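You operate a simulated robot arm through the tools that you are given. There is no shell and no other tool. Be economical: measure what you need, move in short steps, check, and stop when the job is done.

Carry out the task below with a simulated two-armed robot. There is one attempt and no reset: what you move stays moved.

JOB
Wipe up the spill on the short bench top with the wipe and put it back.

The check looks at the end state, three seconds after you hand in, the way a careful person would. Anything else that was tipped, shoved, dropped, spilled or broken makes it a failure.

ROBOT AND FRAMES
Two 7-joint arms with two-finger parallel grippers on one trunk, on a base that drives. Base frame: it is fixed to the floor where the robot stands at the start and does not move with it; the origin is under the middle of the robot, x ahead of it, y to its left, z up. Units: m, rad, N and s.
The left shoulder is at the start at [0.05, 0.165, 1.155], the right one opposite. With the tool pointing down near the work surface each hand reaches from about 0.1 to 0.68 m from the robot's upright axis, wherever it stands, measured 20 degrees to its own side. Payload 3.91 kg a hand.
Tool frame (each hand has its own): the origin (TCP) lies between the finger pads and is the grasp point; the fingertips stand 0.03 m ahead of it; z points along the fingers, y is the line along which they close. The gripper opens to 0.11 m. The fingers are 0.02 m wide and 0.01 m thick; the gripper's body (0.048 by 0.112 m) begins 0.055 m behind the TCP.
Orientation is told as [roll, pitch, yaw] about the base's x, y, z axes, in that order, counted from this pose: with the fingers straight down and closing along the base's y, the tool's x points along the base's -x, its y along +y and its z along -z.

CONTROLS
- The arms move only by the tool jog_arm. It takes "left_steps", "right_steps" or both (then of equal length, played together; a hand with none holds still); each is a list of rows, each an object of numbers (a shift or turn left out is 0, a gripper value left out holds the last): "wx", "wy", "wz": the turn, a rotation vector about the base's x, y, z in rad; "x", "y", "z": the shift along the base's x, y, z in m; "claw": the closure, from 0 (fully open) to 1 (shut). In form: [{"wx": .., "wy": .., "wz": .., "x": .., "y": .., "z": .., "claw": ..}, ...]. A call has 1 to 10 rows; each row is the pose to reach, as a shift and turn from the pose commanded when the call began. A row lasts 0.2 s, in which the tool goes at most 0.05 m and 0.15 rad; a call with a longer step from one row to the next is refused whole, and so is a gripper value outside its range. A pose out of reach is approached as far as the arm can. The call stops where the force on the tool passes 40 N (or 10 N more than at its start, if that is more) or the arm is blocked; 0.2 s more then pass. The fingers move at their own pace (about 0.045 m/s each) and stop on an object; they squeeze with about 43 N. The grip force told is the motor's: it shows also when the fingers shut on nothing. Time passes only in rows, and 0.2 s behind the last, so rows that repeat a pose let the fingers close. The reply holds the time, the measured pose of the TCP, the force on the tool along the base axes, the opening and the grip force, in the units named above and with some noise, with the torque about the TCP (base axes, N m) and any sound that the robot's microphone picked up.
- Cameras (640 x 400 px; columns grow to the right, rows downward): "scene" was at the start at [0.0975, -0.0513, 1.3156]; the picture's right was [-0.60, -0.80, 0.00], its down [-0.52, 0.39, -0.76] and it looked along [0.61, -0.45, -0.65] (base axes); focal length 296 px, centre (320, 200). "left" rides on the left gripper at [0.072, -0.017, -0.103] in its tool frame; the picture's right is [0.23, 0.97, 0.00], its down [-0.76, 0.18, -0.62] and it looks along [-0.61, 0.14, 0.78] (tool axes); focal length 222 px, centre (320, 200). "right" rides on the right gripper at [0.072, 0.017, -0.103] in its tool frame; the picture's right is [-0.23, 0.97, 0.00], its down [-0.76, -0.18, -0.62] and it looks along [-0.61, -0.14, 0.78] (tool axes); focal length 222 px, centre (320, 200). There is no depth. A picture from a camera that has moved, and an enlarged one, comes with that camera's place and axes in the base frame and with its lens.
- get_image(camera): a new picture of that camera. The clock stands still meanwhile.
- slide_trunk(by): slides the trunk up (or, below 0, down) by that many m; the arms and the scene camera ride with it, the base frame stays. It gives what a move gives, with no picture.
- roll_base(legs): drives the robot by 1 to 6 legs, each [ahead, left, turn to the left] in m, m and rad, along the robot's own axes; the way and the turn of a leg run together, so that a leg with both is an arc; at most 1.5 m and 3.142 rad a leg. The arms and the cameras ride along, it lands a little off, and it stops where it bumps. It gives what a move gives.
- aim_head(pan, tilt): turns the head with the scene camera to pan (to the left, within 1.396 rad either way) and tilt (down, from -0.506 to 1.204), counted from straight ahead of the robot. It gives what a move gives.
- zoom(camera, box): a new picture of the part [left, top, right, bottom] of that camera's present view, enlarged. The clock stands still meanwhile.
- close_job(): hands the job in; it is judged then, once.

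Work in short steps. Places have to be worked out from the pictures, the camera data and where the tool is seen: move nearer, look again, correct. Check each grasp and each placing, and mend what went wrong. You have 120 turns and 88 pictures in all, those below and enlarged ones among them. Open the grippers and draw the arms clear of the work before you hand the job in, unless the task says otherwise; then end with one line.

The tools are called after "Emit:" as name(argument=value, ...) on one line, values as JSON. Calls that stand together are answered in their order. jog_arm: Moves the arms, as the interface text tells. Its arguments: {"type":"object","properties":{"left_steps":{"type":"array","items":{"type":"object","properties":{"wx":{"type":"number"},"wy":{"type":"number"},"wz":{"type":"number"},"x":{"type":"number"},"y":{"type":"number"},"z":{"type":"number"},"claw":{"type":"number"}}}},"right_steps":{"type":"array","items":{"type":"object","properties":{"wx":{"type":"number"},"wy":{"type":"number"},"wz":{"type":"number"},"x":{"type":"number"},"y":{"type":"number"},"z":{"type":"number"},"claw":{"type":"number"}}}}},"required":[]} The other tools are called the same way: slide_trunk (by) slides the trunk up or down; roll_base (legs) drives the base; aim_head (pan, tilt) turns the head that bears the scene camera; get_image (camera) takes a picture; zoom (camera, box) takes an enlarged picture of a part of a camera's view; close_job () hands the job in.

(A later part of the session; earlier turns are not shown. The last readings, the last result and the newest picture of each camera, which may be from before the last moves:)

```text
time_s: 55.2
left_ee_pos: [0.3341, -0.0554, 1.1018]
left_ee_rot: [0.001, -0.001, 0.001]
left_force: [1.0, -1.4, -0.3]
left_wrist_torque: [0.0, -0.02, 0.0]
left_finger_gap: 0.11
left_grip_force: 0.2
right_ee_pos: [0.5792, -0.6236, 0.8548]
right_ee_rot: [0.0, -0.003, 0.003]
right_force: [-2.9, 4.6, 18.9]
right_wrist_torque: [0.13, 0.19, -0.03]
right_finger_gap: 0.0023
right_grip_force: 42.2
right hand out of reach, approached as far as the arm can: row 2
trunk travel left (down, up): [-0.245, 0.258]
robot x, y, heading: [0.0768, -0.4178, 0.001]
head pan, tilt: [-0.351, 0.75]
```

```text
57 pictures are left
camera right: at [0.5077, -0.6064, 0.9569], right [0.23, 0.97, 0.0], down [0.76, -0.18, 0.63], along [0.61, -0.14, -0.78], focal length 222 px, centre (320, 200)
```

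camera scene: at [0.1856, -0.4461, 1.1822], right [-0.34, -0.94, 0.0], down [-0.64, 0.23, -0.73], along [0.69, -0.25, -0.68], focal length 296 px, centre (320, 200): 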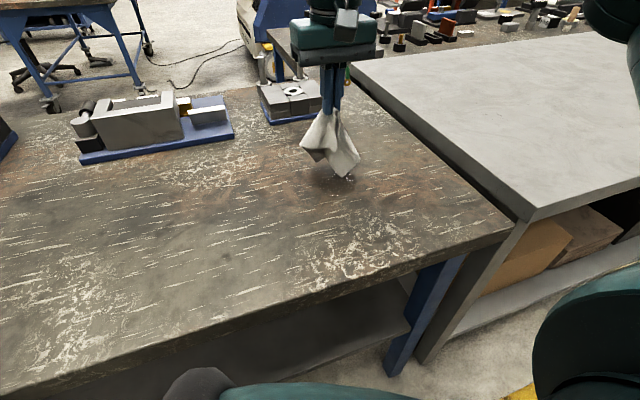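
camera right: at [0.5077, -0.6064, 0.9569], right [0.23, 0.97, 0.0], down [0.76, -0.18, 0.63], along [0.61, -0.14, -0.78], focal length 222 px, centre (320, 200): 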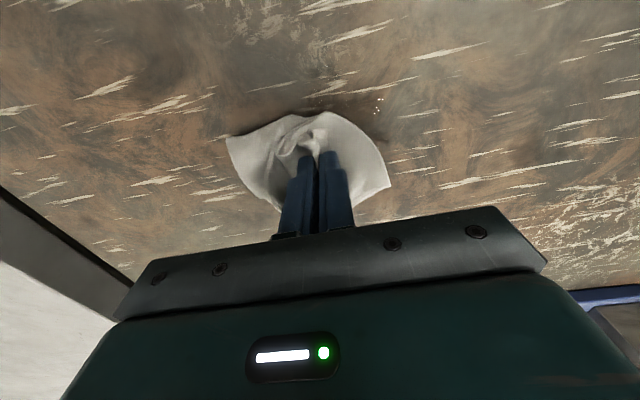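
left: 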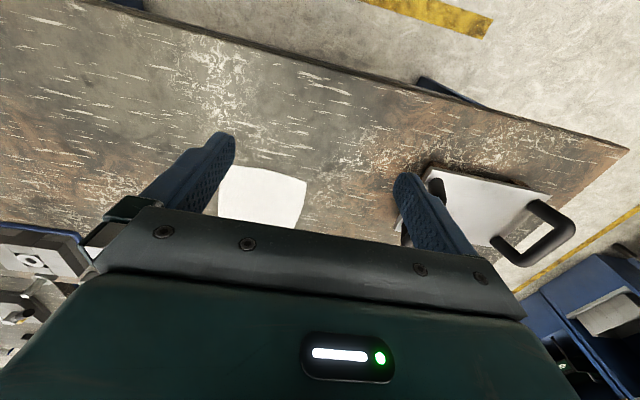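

Some wet remnants show at the near-left. Lift and look.

Emit:
jog_arm(right_steps=[{"z": 0.04}, {"z": 0.08}, {"z": 0.12}, {"z": 0.16}, {"z": 0.18}, {"z": 0.18}])

Emit:
get_image(camera="right")

Emit:
zoom(camera="scene", box=[240, 110, 440, 235])

```text
time_s: 56.6
left_ee_pos: [0.3359, -0.0566, 1.1017]
left_ee_rot: [0.0, -0.001, 0.002]
left_force: [0.2, -0.4, 0.3]
left_wrist_torque: [-0.01, 0.0, 0.01]
left_finger_gap: 0.1098
left_grip_force: 0.1
right_ee_pos: [0.5783, -0.6269, 1.0319]
right_ee_rot: [0.002, -0.001, 0.002]
right_force: [-0.3, -0.5, -0.2]
right_wrist_torque: [0.0, 0.0, 0.0]
right_finger_gap: 0.0023
right_grip_force: 42.6
trunk travel left (down, up): [-0.245, 0.258]
robot x, y, heading: [0.0798, -0.4184, -0.003]
head pan, tilt: [-0.351, 0.75]
```

```text
56 pictures are left
camera right: at [0.5078, -0.6084, 1.1359], right [0.23, 0.97, 0.0], down [0.76, -0.18, 0.62], along [0.61, -0.14, -0.78], focal length 222 px, centre (320, 200)
```

right: 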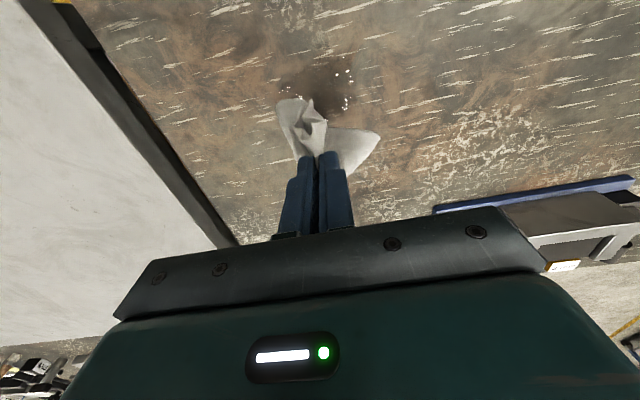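

```text
3.20 times, centred on (340, 172) of scene
camera zoom: at [0.1856, -0.4462, 1.1822], right [-0.34, -0.94, 0.0], down [-0.64, 0.23, -0.73], along [0.69, -0.25, -0.68], focal length 947 px, centre (256, 288)
```

zoom: 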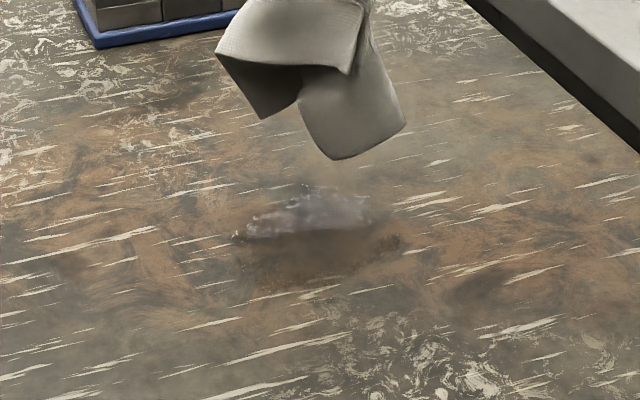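

Some spill remains (about x 0.55–0.63, y -0.58 to -0.675). I'll shift the base left 0.09 for better reach, then raster over it.

Emit:
roll_base(legs=[[0, 0.09, 0]])

Emit:
jog_arm(right_steps=[{"x": -0.01, "y": -0.04, "z": -0.03}, {"x": -0.02, "y": -0.08, "z": -0.06}, {"x": -0.02, "y": -0.12, "z": -0.09}, {"x": -0.02, "y": -0.15, "z": -0.12}, {"x": -0.02, "y": -0.15, "z": -0.15}, {"x": -0.02, "y": -0.15, "z": -0.17}])

```text
time_s: 58.1
left_ee_pos: [0.3372, 0.0325, 1.1018]
left_ee_rot: [0.001, 0.001, 0.002]
left_force: [-1.0, 0.2, -0.7]
left_wrist_torque: [-0.02, 0.01, 0.01]
left_finger_gap: 0.1101
left_grip_force: 0.0
right_ee_pos: [0.5792, -0.536, 1.0315]
right_ee_rot: [-0.002, 0.0, 0.002]
right_force: [0.0, 0.7, 0.7]
right_wrist_torque: [-0.01, -0.05, -0.01]
right_finger_gap: 0.0021
right_grip_force: 42.2
trunk travel left (down, up): [-0.245, 0.258]
robot x, y, heading: [0.0785, -0.3267, 0.005]
head pan, tilt: [-0.351, 0.75]
```

```text
refused: row 1 steps farther than a row can; nothing moved
```

Step just too long; resend smaller.

Emit:
jog_arm(right_steps=[{"x": -0.01, "y": -0.03, "z": -0.03}, {"x": -0.02, "y": -0.06, "z": -0.06}, {"x": -0.02, "y": -0.09, "z": -0.09}, {"x": -0.025, "y": -0.12, "z": -0.12}, {"x": -0.025, "y": -0.15, "z": -0.15}, {"x": -0.025, "y": -0.15, "z": -0.17}, {"x": -0.025, "y": -0.15, "z": -0.178}])

Emit:
jog_arm(right_steps=[{"y": 0.04}, {"y": 0.08}, {"y": 0.115}, {"x": 0.02, "y": 0.115}, {"x": 0.02, "y": 0.08}, {"x": 0.02, "y": 0.04}, {"x": 0.02, "y": 0.0}, {"x": 0.04, "y": 0.0}, {"x": 0.04, "y": 0.04}, {"x": 0.04, "y": 0.08}])

Emit:
jog_arm(right_steps=[{"y": 0.035}, {"x": 0.02, "y": 0.035}, {"x": 0.02}, {"x": 0.02, "y": -0.04}, {"x": 0.02, "y": -0.08}, {"x": 0.04, "y": -0.08}, {"x": 0.04, "y": -0.04}, {"x": 0.04, "y": 0}, {"x": 0.04, "y": 0.035}, {"x": 0.01, "y": 0.01}])

Emit:
get_image(camera="right")

```text
time_s: 59.7
left_ee_pos: [0.3346, 0.0326, 1.101]
left_ee_rot: [0.0, 0.001, 0.0]
left_force: [-0.1, -0.3, 0.0]
left_wrist_torque: [0.04, 0.02, 0.01]
left_finger_gap: 0.1102
left_grip_force: 0.0
right_ee_pos: [0.5538, -0.6869, 0.8543]
right_ee_rot: [0.001, -0.002, 0.001]
right_force: [-0.6, 0.5, 2.5]
right_wrist_torque: [0.02, 0.02, 0.0]
right_finger_gap: 0.002
right_grip_force: 42.1
trunk travel left (down, up): [-0.245, 0.258]
robot x, y, heading: [0.0768, -0.3242, -0.004]
head pan, tilt: [-0.351, 0.75]
```

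```text
time_s: 61.9
left_ee_pos: [0.3358, 0.0333, 1.1004]
left_ee_rot: [-0.001, 0.001, 0.0]
left_force: [0.6, -0.5, -0.1]
left_wrist_torque: [0.01, -0.04, 0.01]
left_finger_gap: 0.1103
left_grip_force: 0.0
right_ee_pos: [0.5947, -0.606, 0.8551]
right_ee_rot: [0.002, -0.003, 0.001]
right_force: [-0.3, -0.1, -0.1]
right_wrist_torque: [-0.04, 0.01, -0.05]
right_finger_gap: 0.0021
right_grip_force: 42.1
trunk travel left (down, up): [-0.245, 0.258]
robot x, y, heading: [0.0774, -0.3273, 0.003]
head pan, tilt: [-0.351, 0.75]
```

```text
time_s: 64.1
left_ee_pos: [0.3353, 0.0325, 1.1025]
left_ee_rot: [0.002, 0.0, 0.0]
left_force: [-0.3, -0.3, -0.5]
left_wrist_torque: [-0.01, 0.0, -0.01]
left_finger_gap: 0.11
left_grip_force: 0.0
right_ee_pos: [0.6047, -0.5958, 0.8555]
right_ee_rot: [0.002, -0.002, 0.002]
right_force: [-0.6, -0.2, 0.0]
right_wrist_torque: [-0.01, -0.03, 0.01]
right_finger_gap: 0.0021
right_grip_force: 42.1
trunk travel left (down, up): [-0.245, 0.258]
robot x, y, heading: [0.0744, -0.3267, 0.002]
head pan, tilt: [-0.351, 0.75]
```

```text
54 pictures are left
camera right: at [0.5331, -0.5785, 0.9579], right [0.23, 0.97, 0.0], down [0.76, -0.18, 0.62], along [0.61, -0.14, -0.78], focal length 222 px, centre (320, 200)
```

right: 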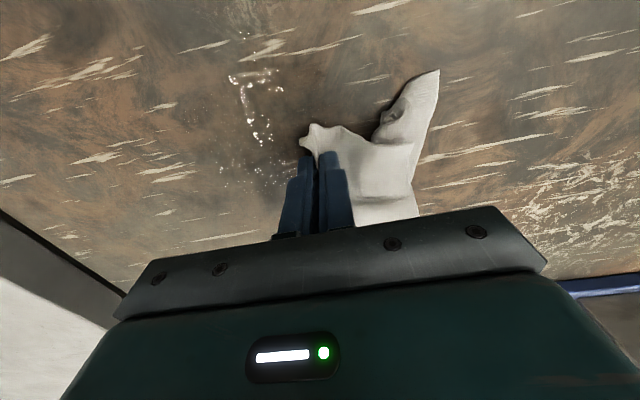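

The last raster had hardly any pressure. Check what remains from the scene camera before continuing.

Emit:
jog_arm(right_steps=[{"z": 0.04}, {"z": 0.08}, {"z": 0.1, "y": 0.04}, {"z": 0.1, "y": 0.07}])

Emit:
zoom(camera="scene", box=[300, 120, 500, 245])

Emit:
zoom(camera="right", box=[160, 0, 400, 150])

```text
time_s: 65.1
left_ee_pos: [0.3368, 0.0331, 1.1008]
left_ee_rot: [-0.001, 0.0, -0.001]
left_force: [-0.3, -0.3, 0.4]
left_wrist_torque: [0.0, 0.0, 0.01]
left_finger_gap: 0.1102
left_grip_force: 0.1
right_ee_pos: [0.6044, -0.525, 0.9545]
right_ee_rot: [0.001, -0.002, 0.0]
right_force: [0.1, 0.3, -0.1]
right_wrist_torque: [-0.03, 0.04, 0.0]
right_finger_gap: 0.0022
right_grip_force: 42.0
trunk travel left (down, up): [-0.245, 0.258]
robot x, y, heading: [0.0762, -0.3264, 0.002]
head pan, tilt: [-0.351, 0.75]
```

```text
3.20 times, centred on (400, 182) of scene
camera zoom: at [0.1857, -0.3561, 1.1822], right [-0.34, -0.94, 0.0], down [-0.64, 0.23, -0.73], along [0.69, -0.25, -0.68], focal length 947 px, centre (64, 256)
```

zoom: 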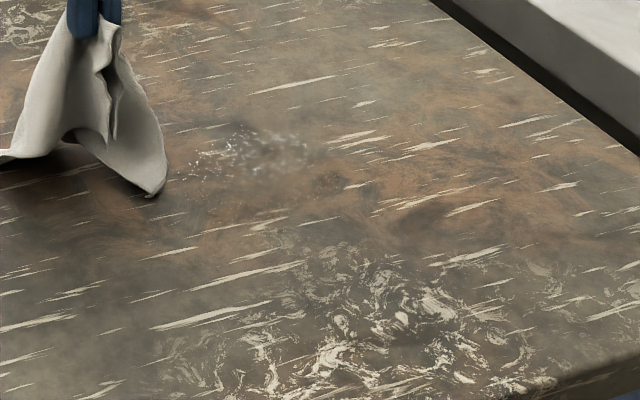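

```text
2.67 times, centred on (280, 75) of right
camera zoom: at [0.5326, -0.5077, 1.0577], right [0.23, 0.97, 0.0], down [0.76, -0.18, 0.62], along [0.61, -0.14, -0.78], focal length 592 px, centre (427, 533)
```

zoom: 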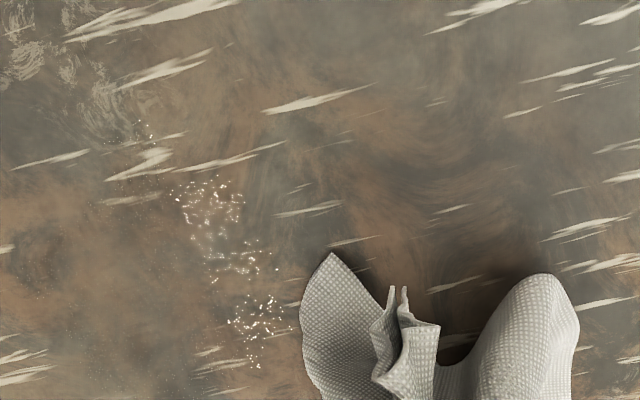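

The film is thinning as the cloth passes. Another firmer pass with longer strokes.

Emit:
jog_arm(right_steps=[{"x": -0.025, "y": -0.01, "z": -0.04}, {"x": -0.06, "y": -0.02, "z": -0.07}, {"x": -0.06, "y": -0.02, "z": -0.095}, {"x": -0.06, "y": -0.02, "z": -0.106}, {"x": -0.06, "y": -0.065, "z": -0.106}, {"x": -0.06, "y": -0.11, "z": -0.106}, {"x": -0.06, "y": -0.155, "z": -0.106}, {"x": -0.04, "y": -0.165, "z": -0.106}, {"x": -0.04, "y": -0.12, "z": -0.106}, {"x": -0.04, "y": -0.075, "z": -0.106}])

Emit:
jog_arm(right_steps=[{"y": 0.045}, {"y": 0.045, "x": 0.02}, {"y": 0.0, "x": 0.02}, {"y": -0.045, "x": 0.02}, {"y": -0.09, "x": 0.02}, {"y": -0.09, "x": 0.04}, {"y": -0.045, "x": 0.04}, {"x": 0.04}, {"x": 0.04, "y": 0.045}, {"x": 0.06, "y": 0.045}])

Emit:
jog_arm(right_steps=[{"y": -0.045}, {"y": -0.09}, {"y": -0.13}, {"y": -0.13, "x": -0.03}, {"y": -0.13, "x": -0.07}, {"y": -0.105, "x": -0.07}, {"y": -0.105, "x": -0.03}, {"y": -0.105, "x": 0.01}, {"y": -0.08, "x": 0.01}, {"y": -0.08, "x": -0.03}])

Emit:
jog_arm(right_steps=[{"x": -0.04}, {"x": -0.04, "y": 0.025}, {"y": 0.025}, {"x": 0.04, "y": 0.025}, {"x": 0.04, "y": 0.05}, {"x": 0, "y": 0.05}, {"x": -0.04, "y": 0.05}, {"x": -0.03, "y": 0.09, "z": 0.02}, {"x": -0.0, "y": 0.11, "z": 0.06}, {"x": 0.03, "y": 0.11, "z": 0.1}])

Emit:
zoom(camera="scene", box=[300, 120, 500, 245])

Emit:
zoom(camera="right", box=[160, 0, 400, 150])

```text
time_s: 67.3
left_ee_pos: [0.3339, 0.0344, 1.1009]
left_ee_rot: [0.001, -0.001, -0.001]
left_force: [0.1, -0.3, -0.2]
left_wrist_torque: [0.0, 0.01, -0.01]
left_finger_gap: 0.1101
left_grip_force: 0.1
right_ee_pos: [0.5636, -0.6011, 0.8526]
right_ee_rot: [0.0, -0.009, 0.001]
right_force: [1.5, -4.8, 33.9]
right_wrist_torque: [-0.14, -0.1, 0.0]
right_finger_gap: 0.0021
right_grip_force: 42.6
trunk travel left (down, up): [-0.245, 0.258]
robot x, y, heading: [0.0755, -0.3279, 0.0]
head pan, tilt: [-0.351, 0.75]
```

```text
time_s: 69.5
left_ee_pos: [0.3338, 0.0347, 1.1016]
left_ee_rot: [0.001, 0.0, 0.001]
left_force: [-0.9, -0.3, -0.6]
left_wrist_torque: [0.01, 0.02, -0.01]
left_finger_gap: 0.1099
left_grip_force: 0.1
right_ee_pos: [0.6219, -0.5544, 0.8525]
right_ee_rot: [0.004, -0.007, 0.001]
right_force: [-5.0, 1.5, 25.9]
right_wrist_torque: [0.04, 0.05, -0.03]
right_finger_gap: 0.0022
right_grip_force: 42.7
trunk travel left (down, up): [-0.245, 0.258]
robot x, y, heading: [0.078, -0.3273, -0.001]
head pan, tilt: [-0.351, 0.75]
```

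```text
time_s: 71.7
left_ee_pos: [0.3344, 0.0341, 1.1018]
left_ee_rot: [0.0, 0.0, 0.001]
left_force: [-0.5, 0.3, 0.3]
left_wrist_torque: [0.02, -0.03, 0.0]
left_finger_gap: 0.11
left_grip_force: 0.0
right_ee_pos: [0.5933, -0.6345, 0.8525]
right_ee_rot: [0.002, -0.01, 0.003]
right_force: [2.6, -2.4, 32.6]
right_wrist_torque: [-0.02, -0.15, 0.02]
right_finger_gap: 0.002
right_grip_force: 42.0
trunk travel left (down, up): [-0.245, 0.258]
robot x, y, heading: [0.0769, -0.326, -0.0]
head pan, tilt: [-0.351, 0.75]
```

```text
refused: row 9 steps farther than a row can; nothing moved
```

```text
3.20 times, centred on (400, 182) of scene
camera zoom: at [0.1834, -0.3551, 1.1826], right [-0.34, -0.94, 0.0], down [-0.64, 0.23, -0.73], along [0.69, -0.25, -0.68], focal length 947 px, centre (64, 256)
```

zoom: 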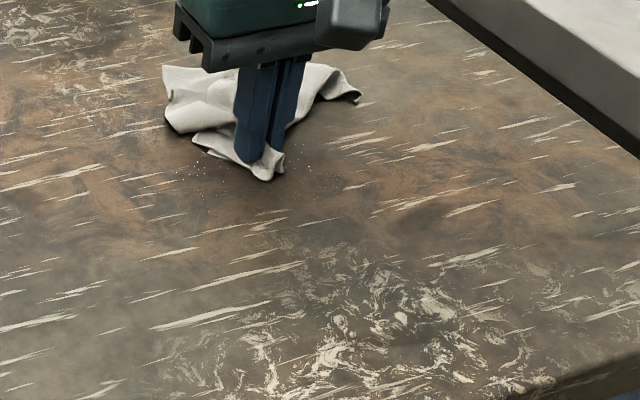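

```text
2.67 times, centred on (280, 75) of right
camera zoom: at [0.5223, -0.6168, 0.9547], right [0.23, 0.97, 0.0], down [0.76, -0.18, 0.63], along [0.62, -0.14, -0.78], focal length 592 px, centre (427, 533)
```

zoom: 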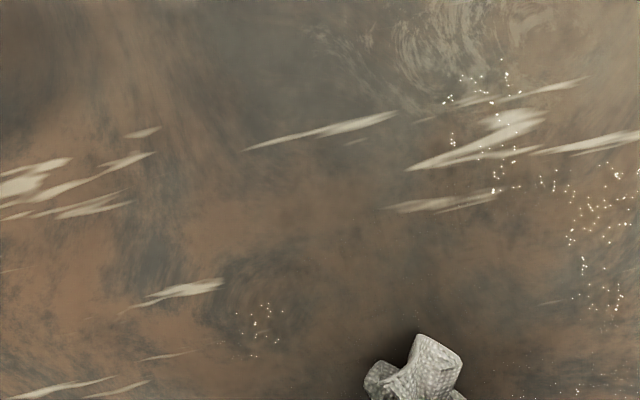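

Nearly sparse droplets left, at the near and left fringes. Continue strokes there (x 0.50–0.56, y -0.56 to -0.68).

Emit:
jog_arm(right_steps=[{"y": 0.04}, {"x": -0.02, "y": 0.08}, {"x": -0.06, "y": 0.08}, {"x": -0.09, "y": 0.07}, {"x": -0.09, "y": 0.03}, {"x": -0.09, "y": -0.01}, {"x": -0.09, "y": -0.05}, {"x": -0.065, "y": -0.05}, {"x": -0.065, "y": -0.01}, {"x": -0.065, "y": 0.03}])

Emit:
jog_arm(right_steps=[{"y": 0.04}, {"x": 0.02, "y": 0.04}, {"x": 0.02, "y": 0}, {"x": 0.02, "y": -0.04}, {"x": 0.02, "y": -0.08}, {"x": 0.04, "y": -0.08}, {"x": 0.04, "y": -0.04}, {"x": 0.04}, {"x": 0.04, "y": 0.04}, {"x": 0.06, "y": 0.02}])

Emit:
jog_arm(right_steps=[{"x": 0.03}, {"x": 0.03, "y": -0.02}, {"y": -0.02}, {"x": -0.04, "y": -0.02}, {"x": -0.08, "y": -0.01}, {"x": -0.08, "y": 0.01}, {"x": -0.04, "y": 0.015}, {"x": 0, "y": 0.015}, {"x": 0.03, "y": 0.015}])

Emit:
jog_arm(right_steps=[{"z": 0.04}, {"z": 0.08}, {"z": 0.1, "y": 0.03}, {"z": 0.1, "y": 0.07}, {"z": 0.1, "y": 0.1}])

Emit:
zoom(camera="scene", box=[300, 120, 500, 245])

Emit:
zoom(camera="right", box=[80, 0, 400, 200])

```text
time_s: 73.9
left_ee_pos: [0.3342, 0.0343, 1.101]
left_ee_rot: [-0.002, -0.001, 0.0]
left_force: [0.3, 0.0, 0.7]
left_wrist_torque: [-0.02, -0.02, -0.01]
left_finger_gap: 0.11
left_grip_force: 0.0
right_ee_pos: [0.5295, -0.6052, 0.8524]
right_ee_rot: [0.0, -0.012, 0.0]
right_force: [1.5, -6.2, 37.8]
right_wrist_torque: [-0.15, -0.1, -0.06]
right_finger_gap: 0.0025
right_grip_force: 42.3
trunk travel left (down, up): [-0.245, 0.258]
robot x, y, heading: [0.0773, -0.3286, -0.002]
head pan, tilt: [-0.351, 0.75]
```

```text
time_s: 76.1
left_ee_pos: [0.3338, 0.0345, 1.1015]
left_ee_rot: [0.001, 0.0, 0.002]
left_force: [-0.1, -0.1, -0.2]
left_wrist_torque: [-0.04, -0.04, -0.01]
left_finger_gap: 0.11
left_grip_force: 0.1
right_ee_pos: [0.5883, -0.5832, 0.8516]
right_ee_rot: [0.004, -0.007, 0.002]
right_force: [-2.9, 4.0, 26.0]
right_wrist_torque: [0.16, 0.02, 0.01]
right_finger_gap: 0.0024
right_grip_force: 41.6
trunk travel left (down, up): [-0.245, 0.258]
robot x, y, heading: [0.0777, -0.3261, -0.004]
head pan, tilt: [-0.351, 0.75]
```

```text
time_s: 77.5
left_ee_pos: [0.3354, 0.0332, 1.1015]
left_ee_rot: [-0.001, 0.0, 0.0]
left_force: [-0.6, -0.2, 0.2]
left_wrist_torque: [0.03, -0.04, 0.0]
left_finger_gap: 0.1101
left_grip_force: 0.1
right_ee_pos: [0.5118, -0.5807, 0.8522]
right_ee_rot: [0.0, -0.011, -0.003]
right_force: [-0.7, 1.9, 15.1]
right_wrist_torque: [0.08, -0.03, 0.01]
right_finger_gap: 0.0022
right_grip_force: 42.0
trunk travel left (down, up): [-0.245, 0.258]
robot x, y, heading: [0.0772, -0.328, 0.001]
head pan, tilt: [-0.351, 0.75]
stopped in row 6 (right hand): the force on the tool passed its limit at 41 N (the readings are from after the stop); the commanded pose is now the measured one
```

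```text
time_s: 78.7
left_ee_pos: [0.3363, 0.0336, 1.1021]
left_ee_rot: [-0.001, 0.001, 0.001]
left_force: [0.7, 0.3, 0.1]
left_wrist_torque: [-0.02, 0.02, -0.02]
left_finger_gap: 0.1098
left_grip_force: 0.0
right_ee_pos: [0.511, -0.4845, 0.951]
right_ee_rot: [0.0, -0.006, -0.001]
right_force: [-0.3, -0.4, -0.8]
right_wrist_torque: [0.01, 0.03, -0.01]
right_finger_gap: 0.0024
right_grip_force: 42.4
trunk travel left (down, up): [-0.245, 0.258]
robot x, y, heading: [0.078, -0.3296, 0.003]
head pan, tilt: [-0.351, 0.75]
```

```text
3.20 times, centred on (400, 182) of scene
camera zoom: at [0.1857, -0.3564, 1.1822], right [-0.34, -0.94, 0.0], down [-0.64, 0.23, -0.73], along [0.69, -0.25, -0.68], focal length 947 px, centre (64, 256)
```

zoom: 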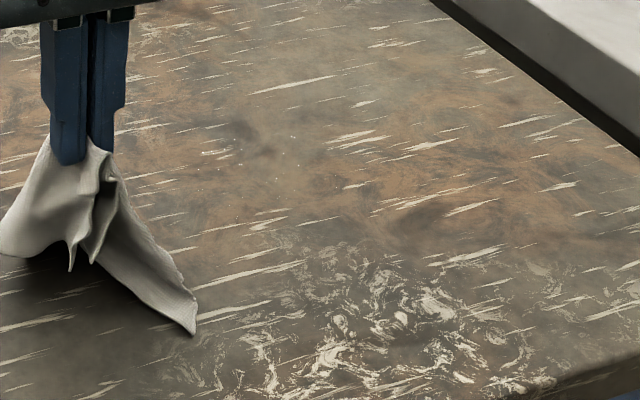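

```text
2.00 times, centred on (240, 100) of right
camera zoom: at [0.4389, -0.4655, 1.0525], right [0.23, 0.97, 0.0], down [0.76, -0.18, 0.63], along [0.61, -0.14, -0.78], focal length 444 px, centre (480, 400)
```

zoom: 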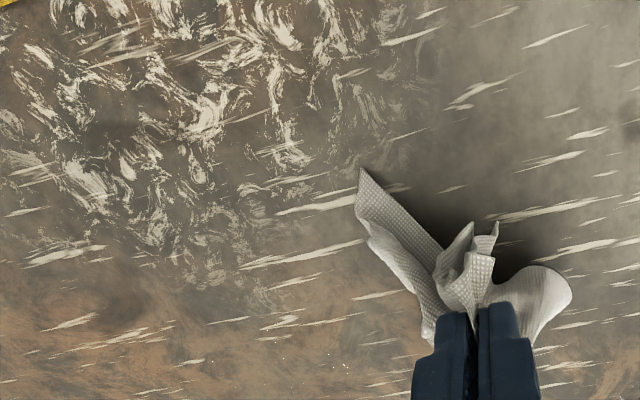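

Only a few specks remain. One more full raster, entering from the far-right.

Emit:
jog_arm(right_steps=[{"x": 0.025, "y": -0.04}, {"x": 0.05, "y": -0.08}, {"x": 0.075, "y": -0.12}, {"x": 0.1, "y": -0.16}, {"x": 0.12, "y": -0.2}, {"x": 0.12, "y": -0.22, "z": -0.04}, {"x": 0.12, "y": -0.22, "z": -0.08}, {"x": 0.12, "y": -0.22, "z": -0.099}])

Emit:
jog_arm(right_steps=[{"y": 0.045}, {"y": 0.09}, {"y": 0.13}, {"y": 0.13, "x": -0.015}, {"y": 0.09, "x": -0.015}, {"y": 0.045, "x": -0.015}, {"x": -0.015}, {"x": -0.03}, {"x": -0.03, "y": 0.045}, {"x": -0.03, "y": 0.09}])

Emit:
jog_arm(right_steps=[{"y": 0.04}, {"y": 0.04, "x": -0.015}, {"x": -0.015}, {"x": -0.015, "y": -0.045}, {"x": -0.015, "y": -0.09}, {"x": -0.03, "y": -0.09}, {"x": -0.03, "y": -0.045}, {"x": -0.03}, {"x": -0.03, "y": 0.04}, {"x": -0.045, "y": 0.03}])

Emit:
jog_arm(right_steps=[{"y": -0.045}, {"y": -0.09}, {"y": -0.11}, {"y": -0.11, "x": 0.04}, {"y": -0.11, "x": 0.07}, {"y": -0.085, "x": 0.06}, {"y": -0.085, "x": 0.02}, {"y": -0.06, "x": 0.02}, {"y": -0.06, "x": 0.06}, {"y": -0.03, "x": 0.06}])

Emit:
jog_arm(right_steps=[{"z": 0.04}, {"z": 0.08}, {"z": 0.1, "y": 0.03}, {"z": 0.1, "y": 0.07}, {"z": 0.1, "y": 0.11}, {"z": 0.1, "y": 0.15}])

Emit:
zoom(camera="scene", box=[310, 130, 430, 205])

Emit:
zoom(camera="right", box=[80, 0, 400, 200])

```text
time_s: 80.5
left_ee_pos: [0.3348, 0.0336, 1.101]
left_ee_rot: [-0.001, -0.002, -0.001]
left_force: [-0.2, 0.2, 0.0]
left_wrist_torque: [0.01, -0.01, 0.02]
left_finger_gap: 0.1101
left_grip_force: 0.2
right_ee_pos: [0.6309, -0.7035, 0.8559]
right_ee_rot: [-0.001, -0.013, -0.001]
right_force: [-1.2, -1.4, 17.6]
right_wrist_torque: [-0.08, 0.1, 0.02]
right_finger_gap: 0.0021
right_grip_force: 41.9
trunk travel left (down, up): [-0.245, 0.258]
robot x, y, heading: [0.0713, -0.3265, -0.004]
head pan, tilt: [-0.351, 0.75]
```

```text
time_s: 82.7
left_ee_pos: [0.3342, 0.0335, 1.1016]
left_ee_rot: [0.001, -0.002, 0.0]
left_force: [0.0, 0.1, -0.7]
left_wrist_torque: [-0.04, -0.03, 0.01]
left_finger_gap: 0.1101
left_grip_force: 0.0
right_ee_pos: [0.5994, -0.6131, 0.8547]
right_ee_rot: [-0.001, -0.009, -0.003]
right_force: [-0.3, -6.2, 25.8]
right_wrist_torque: [-0.22, 0.05, 0.02]
right_finger_gap: 0.0023
right_grip_force: 42.3
trunk travel left (down, up): [-0.245, 0.258]
robot x, y, heading: [0.0773, -0.3256, -0.001]
head pan, tilt: [-0.351, 0.75]
```

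```text
time_s: 84.9
left_ee_pos: [0.3348, 0.0344, 1.1011]
left_ee_rot: [0.0, -0.001, 0.003]
left_force: [0.6, 0.2, 0.1]
left_wrist_torque: [0.02, 0.03, 0.01]
left_finger_gap: 0.11
left_grip_force: 0.1
right_ee_pos: [0.5558, -0.5783, 0.856]
right_ee_rot: [0.004, -0.016, 0.0]
right_force: [5.6, 4.3, 32.8]
right_wrist_torque: [0.1, -0.1, -0.01]
right_finger_gap: 0.0022
right_grip_force: 42.1
trunk travel left (down, up): [-0.245, 0.258]
robot x, y, heading: [0.0753, -0.329, 0.003]
head pan, tilt: [-0.351, 0.75]
```

```text
time_s: 87.1
left_ee_pos: [0.3337, 0.0331, 1.1021]
left_ee_rot: [0.0, -0.001, 0.001]
left_force: [0.2, -0.1, -0.4]
left_wrist_torque: [0.02, 0.02, 0.04]
left_finger_gap: 0.1103
left_grip_force: 0.1
right_ee_pos: [0.6148, -0.6112, 0.8539]
right_ee_rot: [-0.001, -0.012, -0.005]
right_force: [-0.3, -4.5, 24.6]
right_wrist_torque: [-0.19, 0.06, -0.02]
right_finger_gap: 0.0021
right_grip_force: 42.3
trunk travel left (down, up): [-0.245, 0.258]
robot x, y, heading: [0.0765, -0.3281, -0.002]
head pan, tilt: [-0.351, 0.75]
```

```text
time_s: 88.5
left_ee_pos: [0.3366, 0.0326, 1.1016]
left_ee_rot: [0.001, 0.0, 0.0]
left_force: [0.2, 0.0, -1.4]
left_wrist_torque: [-0.04, -0.02, 0.04]
left_finger_gap: 0.1101
left_grip_force: 0.1
right_ee_pos: [0.5867, -0.493, 0.9514]
right_ee_rot: [-0.001, -0.007, -0.004]
right_force: [0.1, -0.2, 0.1]
right_wrist_torque: [0.02, -0.01, 0.0]
right_finger_gap: 0.0021
right_grip_force: 42.4
right hand out of reach, approached as far as the arm can: row 5, 6
trunk travel left (down, up): [-0.245, 0.258]
robot x, y, heading: [0.0754, -0.3265, -0.002]
head pan, tilt: [-0.351, 0.75]
```

```text
5.33 times, centred on (370, 168) of scene
camera zoom: at [0.1856, -0.3564, 1.1822], right [-0.34, -0.94, 0.0], down [-0.64, 0.23, -0.73], along [0.69, -0.25, -0.68], focal length 1579 px, centre (53, 373)
```

zoom: 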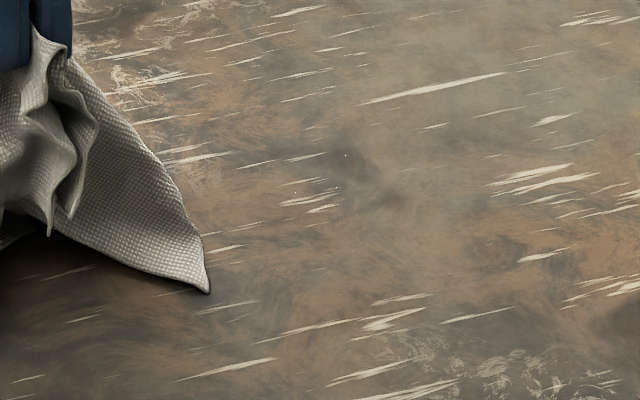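

```text
2.00 times, centred on (240, 100) of right
camera zoom: at [0.5147, -0.4755, 1.0528], right [0.23, 0.97, 0.0], down [0.76, -0.18, 0.63], along [0.61, -0.14, -0.78], focal length 444 px, centre (480, 400)
```

zoom: 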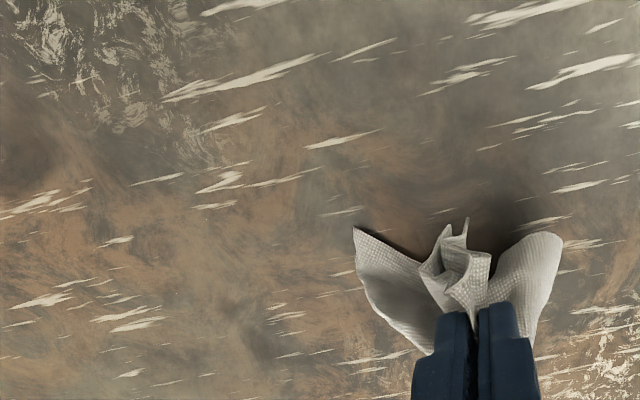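

Essentially clean; a couple of tiny specks near (0.63,-0.64). One last pass a bit farther out, then look from another angle.

Emit:
jog_arm(right_steps=[{"x": 0.02, "y": -0.04}, {"x": 0.04, "y": -0.08, "z": -0.01}, {"x": 0.06, "y": -0.11, "z": -0.04}, {"x": 0.06, "y": -0.11, "z": -0.08}, {"x": 0.06, "y": -0.11, "z": -0.099}, {"x": 0.06, "y": -0.15, "z": -0.099}, {"x": 0.06, "y": -0.19, "z": -0.099}, {"x": 0.04, "y": -0.19, "z": -0.099}, {"x": 0.04, "y": -0.15, "z": -0.099}, {"x": 0.04, "y": -0.11, "z": -0.099}])

Emit:
jog_arm(right_steps=[{"y": 0.03}, {"x": -0.02, "y": 0.03}, {"x": -0.02, "y": -0.015}, {"x": -0.02, "y": -0.06}, {"x": -0.02, "y": -0.1}, {"x": -0.045, "y": -0.08}, {"x": -0.045, "y": -0.04}, {"x": -0.045, "y": 0.0}, {"x": -0.065, "y": 0.0}, {"x": -0.065, "y": -0.045}])

Emit:
jog_arm(right_steps=[{"z": 0.04}, {"z": 0.08}, {"z": 0.1, "y": 0.03}, {"z": 0.1, "y": 0.07}, {"z": 0.1, "y": 0.11}, {"z": 0.1, "y": 0.14}])

Emit:
zoom(camera="scene", box=[310, 130, 430, 205])

```text
time_s: 90.7
left_ee_pos: [0.3348, 0.0329, 1.1018]
left_ee_rot: [0.0, -0.004, -0.002]
left_force: [0.7, 0.1, 0.9]
left_wrist_torque: [-0.01, 0.02, 0.0]
left_finger_gap: 0.1101
left_grip_force: 0.1
right_ee_pos: [0.6254, -0.6038, 0.8558]
right_ee_rot: [-0.002, -0.009, -0.003]
right_force: [0.5, -4.8, 25.7]
right_wrist_torque: [-0.13, 0.08, 0.02]
right_finger_gap: 0.0021
right_grip_force: 42.4
trunk travel left (down, up): [-0.245, 0.258]
robot x, y, heading: [0.0768, -0.3305, 0.004]
head pan, tilt: [-0.351, 0.75]
```

```text
time_s: 92.9
left_ee_pos: [0.3325, 0.0345, 1.1016]
left_ee_rot: [0.001, -0.001, 0.001]
left_force: [-0.4, 0.3, -1.2]
left_wrist_torque: [0.01, 0.0, 0.03]
left_finger_gap: 0.11
left_grip_force: 0.0
right_ee_pos: [0.5609, -0.6464, 0.8539]
right_ee_rot: [0.001, -0.012, 0.002]
right_force: [0.5, 5.8, 28.3]
right_wrist_torque: [0.25, 0.09, 0.02]
right_finger_gap: 0.0021
right_grip_force: 42.4
trunk travel left (down, up): [-0.245, 0.258]
robot x, y, heading: [0.0761, -0.3281, 0.0]
head pan, tilt: [-0.351, 0.75]
```

```text
time_s: 94.3
left_ee_pos: [0.3368, 0.0332, 1.1004]
left_ee_rot: [0.0, 0.0, 0.0]
left_force: [1.0, 0.2, 0.7]
left_wrist_torque: [0.01, -0.02, -0.02]
left_finger_gap: 0.11
left_grip_force: 0.1
right_ee_pos: [0.5618, -0.5077, 0.9499]
right_ee_rot: [0.0, -0.003, -0.005]
right_force: [0.4, 0.2, -0.3]
right_wrist_torque: [0.01, 0.01, -0.01]
right_finger_gap: 0.002
right_grip_force: 42.0
trunk travel left (down, up): [-0.245, 0.258]
robot x, y, heading: [0.0782, -0.3271, 0.005]
head pan, tilt: [-0.351, 0.75]
```

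```text
5.33 times, centred on (370, 168) of scene
camera zoom: at [0.1856, -0.3563, 1.1822], right [-0.34, -0.94, 0.0], down [-0.64, 0.23, -0.73], along [0.69, -0.25, -0.68], focal length 1579 px, centre (53, 373)
```

zoom: 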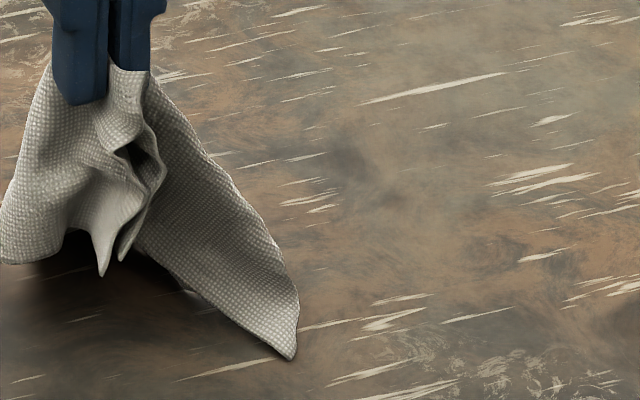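

The spill is gone. Drive left 0.42 to return the wipe; then I'll lay it down far edge first.

Emit:
roll_base(legs=[[0, 0.42, 0]])

Emit:
aim_head(pan=-0.25, tilt=0.7)

Emit:
jog_arm(right_steps=[{"x": 0.03, "y": -0.03, "z": 0.02}, {"x": 0.065, "y": -0.05, "z": 0.04}, {"x": 0.1, "y": -0.05, "z": 0.04}, {"x": 0.13, "y": -0.05, "z": 0.04}, {"x": 0.15, "y": -0.05, "z": 0.04}, {"x": 0.15, "y": -0.05, "z": 0.04}])

Emit:
get_image(camera="scene")

```text
time_s: 98.5
left_ee_pos: [0.335, 0.4543, 1.1015]
left_ee_rot: [0.001, 0.0, 0.002]
left_force: [0.3, -0.4, 0.2]
left_wrist_torque: [-0.04, -0.01, 0.04]
left_finger_gap: 0.1099
left_grip_force: 0.1
right_ee_pos: [0.5614, -0.0878, 0.9517]
right_ee_rot: [-0.001, -0.005, 0.001]
right_force: [1.0, -0.5, -1.1]
right_wrist_torque: [-0.03, -0.03, -0.01]
right_finger_gap: 0.0021
right_grip_force: 42.5
trunk travel left (down, up): [-0.245, 0.258]
robot x, y, heading: [0.0758, 0.0933, 0.002]
head pan, tilt: [-0.351, 0.75]
```

```text
time_s: 99.2
left_ee_pos: [0.3348, 0.4533, 1.1015]
left_ee_rot: [0.002, 0.001, 0.001]
left_force: [-0.1, 0.2, 0.3]
left_wrist_torque: [0.01, 0.04, -0.01]
left_finger_gap: 0.1099
left_grip_force: 0.1
right_ee_pos: [0.5609, -0.0877, 0.9503]
right_ee_rot: [0.0, -0.005, 0.0]
right_force: [-0.6, 0.9, -0.1]
right_wrist_torque: [0.0, 0.01, 0.0]
right_finger_gap: 0.0024
right_grip_force: 42.6
trunk travel left (down, up): [-0.245, 0.258]
robot x, y, heading: [0.0765, 0.0932, 0.003]
head pan, tilt: [-0.25, 0.7]
```

```text
time_s: 100.6
left_ee_pos: [0.3345, 0.4519, 1.1005]
left_ee_rot: [0.0, 0.001, 0.003]
left_force: [0.7, 0.0, 0.0]
left_wrist_torque: [-0.02, -0.02, -0.01]
left_finger_gap: 0.11
left_grip_force: 0.1
right_ee_pos: [0.6471, -0.1607, 0.9815]
right_ee_rot: [0.001, -0.004, -0.001]
right_force: [-0.5, -0.1, 0.0]
right_wrist_torque: [-0.02, 0.02, 0.0]
right_finger_gap: 0.0025
right_grip_force: 41.9
right hand out of reach, approached as far as the arm can: row 3, 4, 5, 6
trunk travel left (down, up): [-0.245, 0.258]
robot x, y, heading: [0.0757, 0.0928, 0.001]
head pan, tilt: [-0.25, 0.7]
```

```text
44 pictures are left
camera scene: at [0.1897, 0.071, 1.1864], right [-0.25, -0.97, 0.0], down [-0.62, 0.16, -0.76], along [0.74, -0.19, -0.64], focal length 296 px, centre (320, 200)
```

scene: 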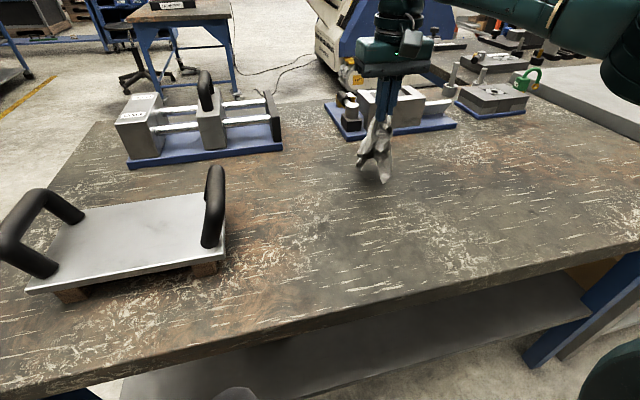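

Reach is limited by side; shift base left 0.09 to get the hand farther out in x.

Emit:
roll_base(legs=[[0, 0.1, 0]])

Emit:
jog_arm(right_steps=[{"x": 0.02, "y": -0.04}, {"x": 0.04, "y": -0.08}, {"x": 0.06, "y": -0.082}, {"x": 0.08, "y": -0.082}, {"x": 0.08, "y": -0.082}])

```text
time_s: 102.1
left_ee_pos: [0.3349, 0.5532, 1.1008]
left_ee_rot: [0.0, 0.001, 0.003]
left_force: [-0.6, 0.3, 0.2]
left_wrist_torque: [-0.01, 0.0, -0.01]
left_finger_gap: 0.1098
left_grip_force: 0.0
right_ee_pos: [0.6463, -0.0608, 0.9835]
right_ee_rot: [0.0, -0.008, 0.0]
right_force: [-0.7, -0.2, 0.6]
right_wrist_torque: [-0.02, 0.0, 0.04]
right_finger_gap: 0.0021
right_grip_force: 42.3
trunk travel left (down, up): [-0.245, 0.258]
robot x, y, heading: [0.0744, 0.1924, 0.003]
head pan, tilt: [-0.25, 0.7]
```

```text
time_s: 103.3
left_ee_pos: [0.3341, 0.5522, 1.1013]
left_ee_rot: [0.001, 0.002, 0.003]
left_force: [0.9, 0.4, 0.7]
left_wrist_torque: [-0.02, -0.03, 0.04]
left_finger_gap: 0.1102
left_grip_force: 0.0
right_ee_pos: [0.6737, -0.1479, 0.9776]
right_ee_rot: [0.001, -0.008, 0.001]
right_force: [0.5, 0.2, 0.2]
right_wrist_torque: [-0.03, 0.02, -0.02]
right_finger_gap: 0.0021
right_grip_force: 42.1
right hand out of reach, approached as far as the arm can: row 1, 2, 3, 4, 5
trunk travel left (down, up): [-0.245, 0.258]
robot x, y, heading: [0.0787, 0.1909, -0.002]
head pan, tilt: [-0.25, 0.7]
```

Now lower tail-first, drawing back to x≈0.60 while descending.

Emit:
jog_arm(right_steps=[{"z": -0.02}, {"z": -0.04}, {"z": -0.055, "x": -0.01}, {"z": -0.07, "x": -0.025}, {"z": -0.085, "x": -0.04}, {"z": -0.1, "x": -0.055}, {"z": -0.11, "x": -0.07}, {"z": -0.117, "x": -0.085}, {"z": -0.117, "x": -0.085}])

Emit:
get_image(camera="scene")

Emit:
get_image(camera="right")

```text
time_s: 105.3
left_ee_pos: [0.3339, 0.5531, 1.1015]
left_ee_rot: [0.001, 0.0, 0.002]
left_force: [-0.4, 0.3, 0.3]
left_wrist_torque: [0.01, -0.01, -0.01]
left_finger_gap: 0.1098
left_grip_force: 0.0
right_ee_pos: [0.5886, -0.1468, 0.8625]
right_ee_rot: [0.001, -0.007, 0.0]
right_force: [-0.1, 0.4, 0.2]
right_wrist_torque: [0.0, -0.02, 0.02]
right_finger_gap: 0.0021
right_grip_force: 42.6
trunk travel left (down, up): [-0.245, 0.258]
robot x, y, heading: [0.077, 0.1926, -0.001]
head pan, tilt: [-0.25, 0.7]
```

```text
43 pictures are left
camera scene: at [0.1895, 0.1706, 1.1865], right [-0.24, -0.97, 0.0], down [-0.62, 0.16, -0.76], along [0.74, -0.19, -0.64], focal length 296 px, centre (320, 200)
```

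scene: 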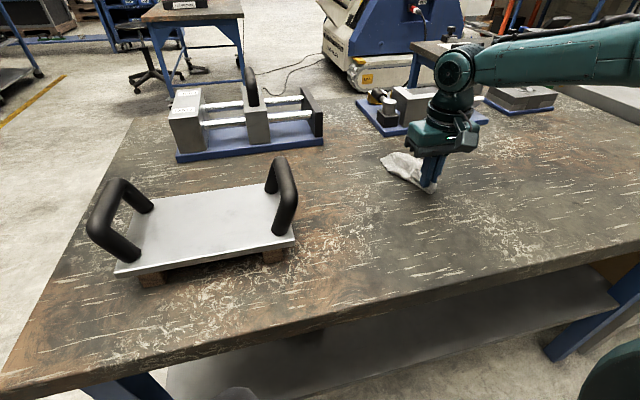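

```text
42 pictures are left
camera right: at [0.5184, -0.13, 0.9643], right [0.23, 0.97, 0.0], down [0.76, -0.18, 0.63], along [0.61, -0.14, -0.78], focal length 222 px, centre (320, 200)
```

right: 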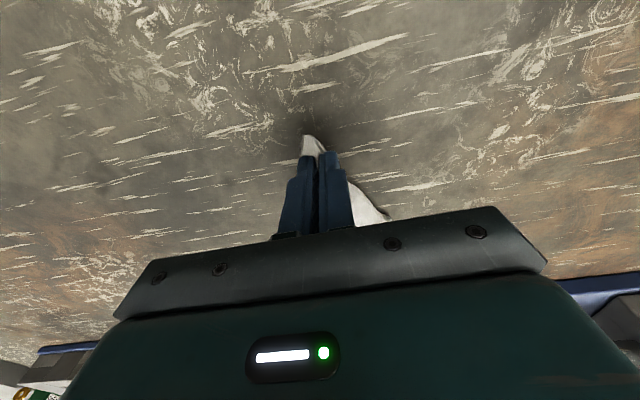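

Cloth lies bunched from the fingers outward. Open and rise to see how it settles.

Emit:
jog_arm(right_steps=[{"z": -0.004, "claw": 0.3}, {"z": -0.004, "claw": 0.3}, {"z": -0.004, "claw": 0.3}, {"z": -0.004, "claw": 0.3}, {"z": 0.02, "claw": 0.3}, {"z": 0.06}, {"z": 0.1}, {"z": 0.14, "x": -0.03}, {"z": 0.17, "x": -0.07}])

Emit:
get_image(camera="scene")

Emit:
get_image(camera="right")

```text
time_s: 107.3
left_ee_pos: [0.334, 0.5529, 1.1015]
left_ee_rot: [0.001, 0.0, 0.003]
left_force: [-0.1, 0.5, 0.0]
left_wrist_torque: [-0.02, -0.02, -0.03]
left_finger_gap: 0.1101
left_grip_force: 0.0
right_ee_pos: [0.5193, -0.1475, 1.0319]
right_ee_rot: [-0.001, -0.008, 0.001]
right_force: [-0.5, -0.7, 0.1]
right_wrist_torque: [-0.03, 0.0, 0.03]
right_finger_gap: 0.077
right_grip_force: 0.1
trunk travel left (down, up): [-0.245, 0.258]
robot x, y, heading: [0.076, 0.1924, 0.001]
head pan, tilt: [-0.25, 0.7]
```

```text
41 pictures are left
camera scene: at [0.1889, 0.1706, 1.1865], right [-0.24, -0.97, 0.0], down [-0.62, 0.16, -0.77], along [0.74, -0.19, -0.64], focal length 296 px, centre (320, 200)
```

scene: 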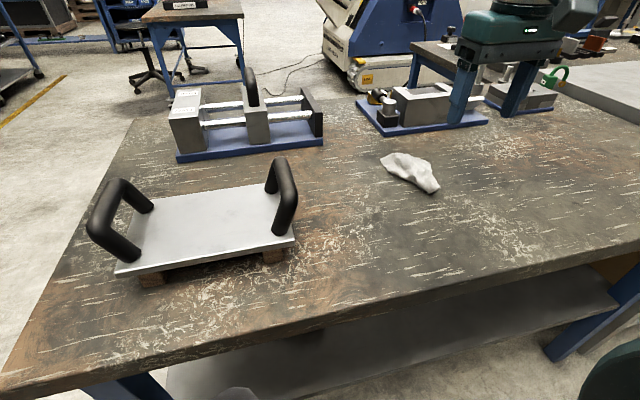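

```text
40 pictures are left
camera right: at [0.4472, -0.1304, 1.134], right [0.23, 0.97, 0.0], down [0.76, -0.18, 0.63], along [0.61, -0.14, -0.78], focal length 222 px, centre (320, 200)
```

right: 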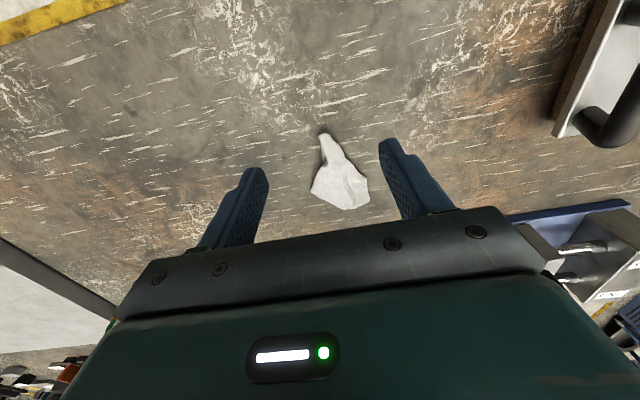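

The wipe is back at its place (centre ≈(0.648,-0.143)) but crumpled. Zoom in to see how it could be spread.

Emit:
zoom(camera="right", box=[260, 110, 420, 210])

Emit:
zoom(camera="scene", box=[350, 130, 470, 205])

```text
4.00 times, centred on (340, 160) of right
camera zoom: at [0.4472, -0.1304, 1.134], right [0.23, 0.97, 0.0], down [0.76, -0.18, 0.63], along [0.61, -0.14, -0.78], focal length 888 px, centre (240, 360)
```

zoom: 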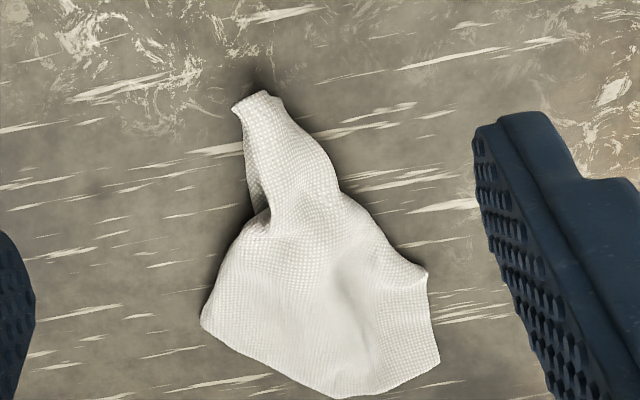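

```text
5.33 times, centred on (410, 168) of scene
camera zoom: at [0.1889, 0.1706, 1.1865], right [-0.24, -0.97, 0.0], down [-0.62, 0.16, -0.77], along [0.74, -0.19, -0.64], focal length 1579 px, centre (-160, 373)
```

zoom: 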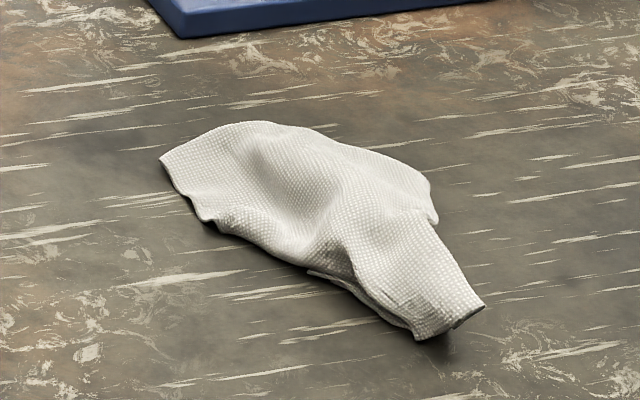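

It lies loosely folded; one gentle spreading attempt: set fingers close together on its top at x≈0.63, then open.

Emit:
jog_arm(right_steps=[{"x": 0.03, "claw": 0.85}, {"x": 0.07, "claw": 0.85}, {"x": 0.11, "claw": 0.85}, {"x": 0.11, "z": -0.04}, {"x": 0.11, "z": -0.08}, {"x": 0.11, "z": -0.12}, {"x": 0.11, "z": -0.15}, {"x": 0.11, "z": -0.165}, {"x": 0.11, "z": -0.174}])

Emit:
get_image(camera="right")

```text
time_s: 109.3
left_ee_pos: [0.3351, 0.553, 1.101]
left_ee_rot: [0.002, 0.0, 0.004]
left_force: [-0.4, 0.3, 1.4]
left_wrist_torque: [-0.02, -0.01, 0.0]
left_finger_gap: 0.11
left_grip_force: 0.1
right_ee_pos: [0.6296, -0.1476, 0.8572]
right_ee_rot: [0.0, -0.006, 0.0]
right_force: [0.6, -0.6, 1.1]
right_wrist_torque: [0.02, -0.01, 0.02]
right_finger_gap: 0.0164
right_grip_force: 0.0
trunk travel left (down, up): [-0.245, 0.258]
robot x, y, heading: [0.0763, 0.1899, 0.002]
head pan, tilt: [-0.25, 0.7]
```

```text
37 pictures are left
camera right: at [0.5584, -0.1301, 0.9601], right [0.23, 0.97, 0.0], down [0.76, -0.18, 0.63], along [0.61, -0.14, -0.78], focal length 222 px, centre (320, 200)
```

right: 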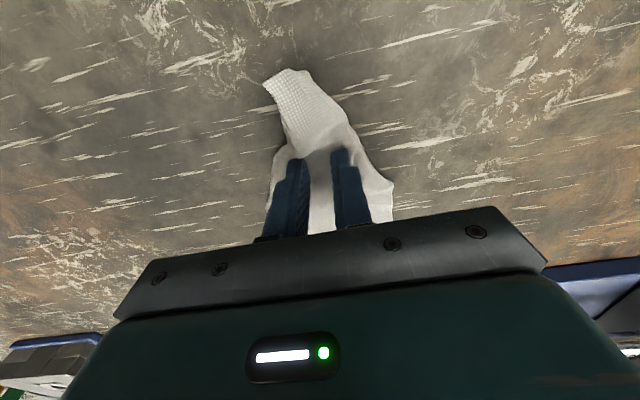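

Light contact. Press a touch more and open slowly.

Emit:
jog_arm(right_steps=[{"z": -0.004}, {"z": -0.004, "claw": 0.6}, {"z": -0.004, "claw": 0.5}, {"z": -0.004, "claw": 0.35}, {"z": -0.004, "claw": 0.2}, {"z": -0.004, "claw": 0.2}, {"z": 0.02}, {"z": 0.06}, {"z": 0.1}, {"z": 0.14, "x": -0.03}])

Emit:
get_image(camera="right")

Emit:
zoom(camera="scene", box=[350, 130, 470, 205])

```text
time_s: 111.5
left_ee_pos: [0.3341, 0.5525, 1.1022]
left_ee_rot: [0.003, 0.002, 0.005]
left_force: [0.0, 0.3, -0.4]
left_wrist_torque: [-0.03, 0.02, 0.0]
left_finger_gap: 0.1102
left_grip_force: 0.1
right_ee_pos: [0.5985, -0.1489, 0.9977]
right_ee_rot: [0.001, -0.006, 0.001]
right_force: [0.1, -0.8, -0.3]
right_wrist_torque: [0.0, -0.02, 0.0]
right_finger_gap: 0.0879
right_grip_force: 0.1
trunk travel left (down, up): [-0.245, 0.258]
robot x, y, heading: [0.0791, 0.1909, 0.004]
head pan, tilt: [-0.25, 0.7]
```

```text
36 pictures are left
camera right: at [0.5271, -0.1296, 1.1], right [0.23, 0.97, 0.0], down [0.76, -0.18, 0.63], along [0.61, -0.14, -0.78], focal length 222 px, centre (320, 200)
```

right: 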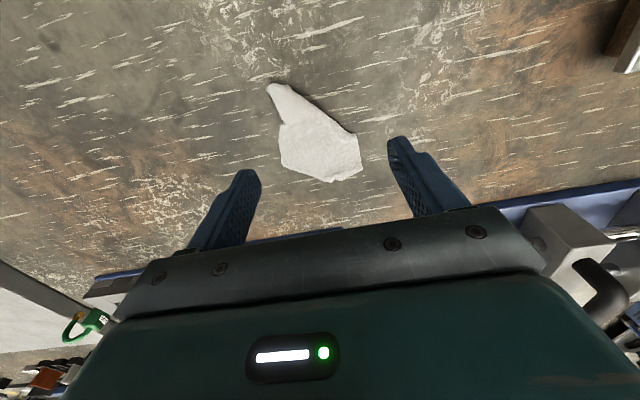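

```text
5.33 times, centred on (410, 168) of scene
camera zoom: at [0.1889, 0.1707, 1.1865], right [-0.24, -0.97, 0.0], down [-0.62, 0.16, -0.77], along [0.74, -0.19, -0.64], focal length 1579 px, centre (-160, 373)
```

zoom: 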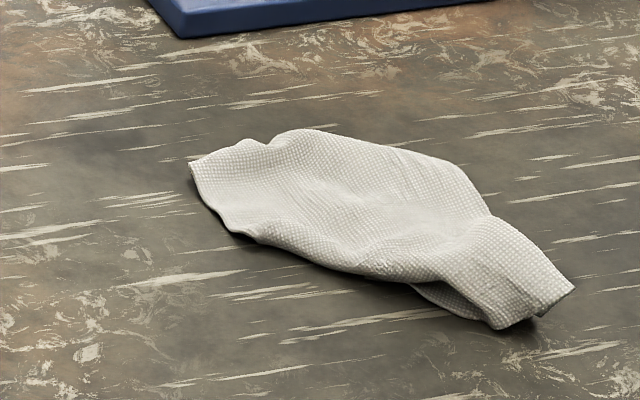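

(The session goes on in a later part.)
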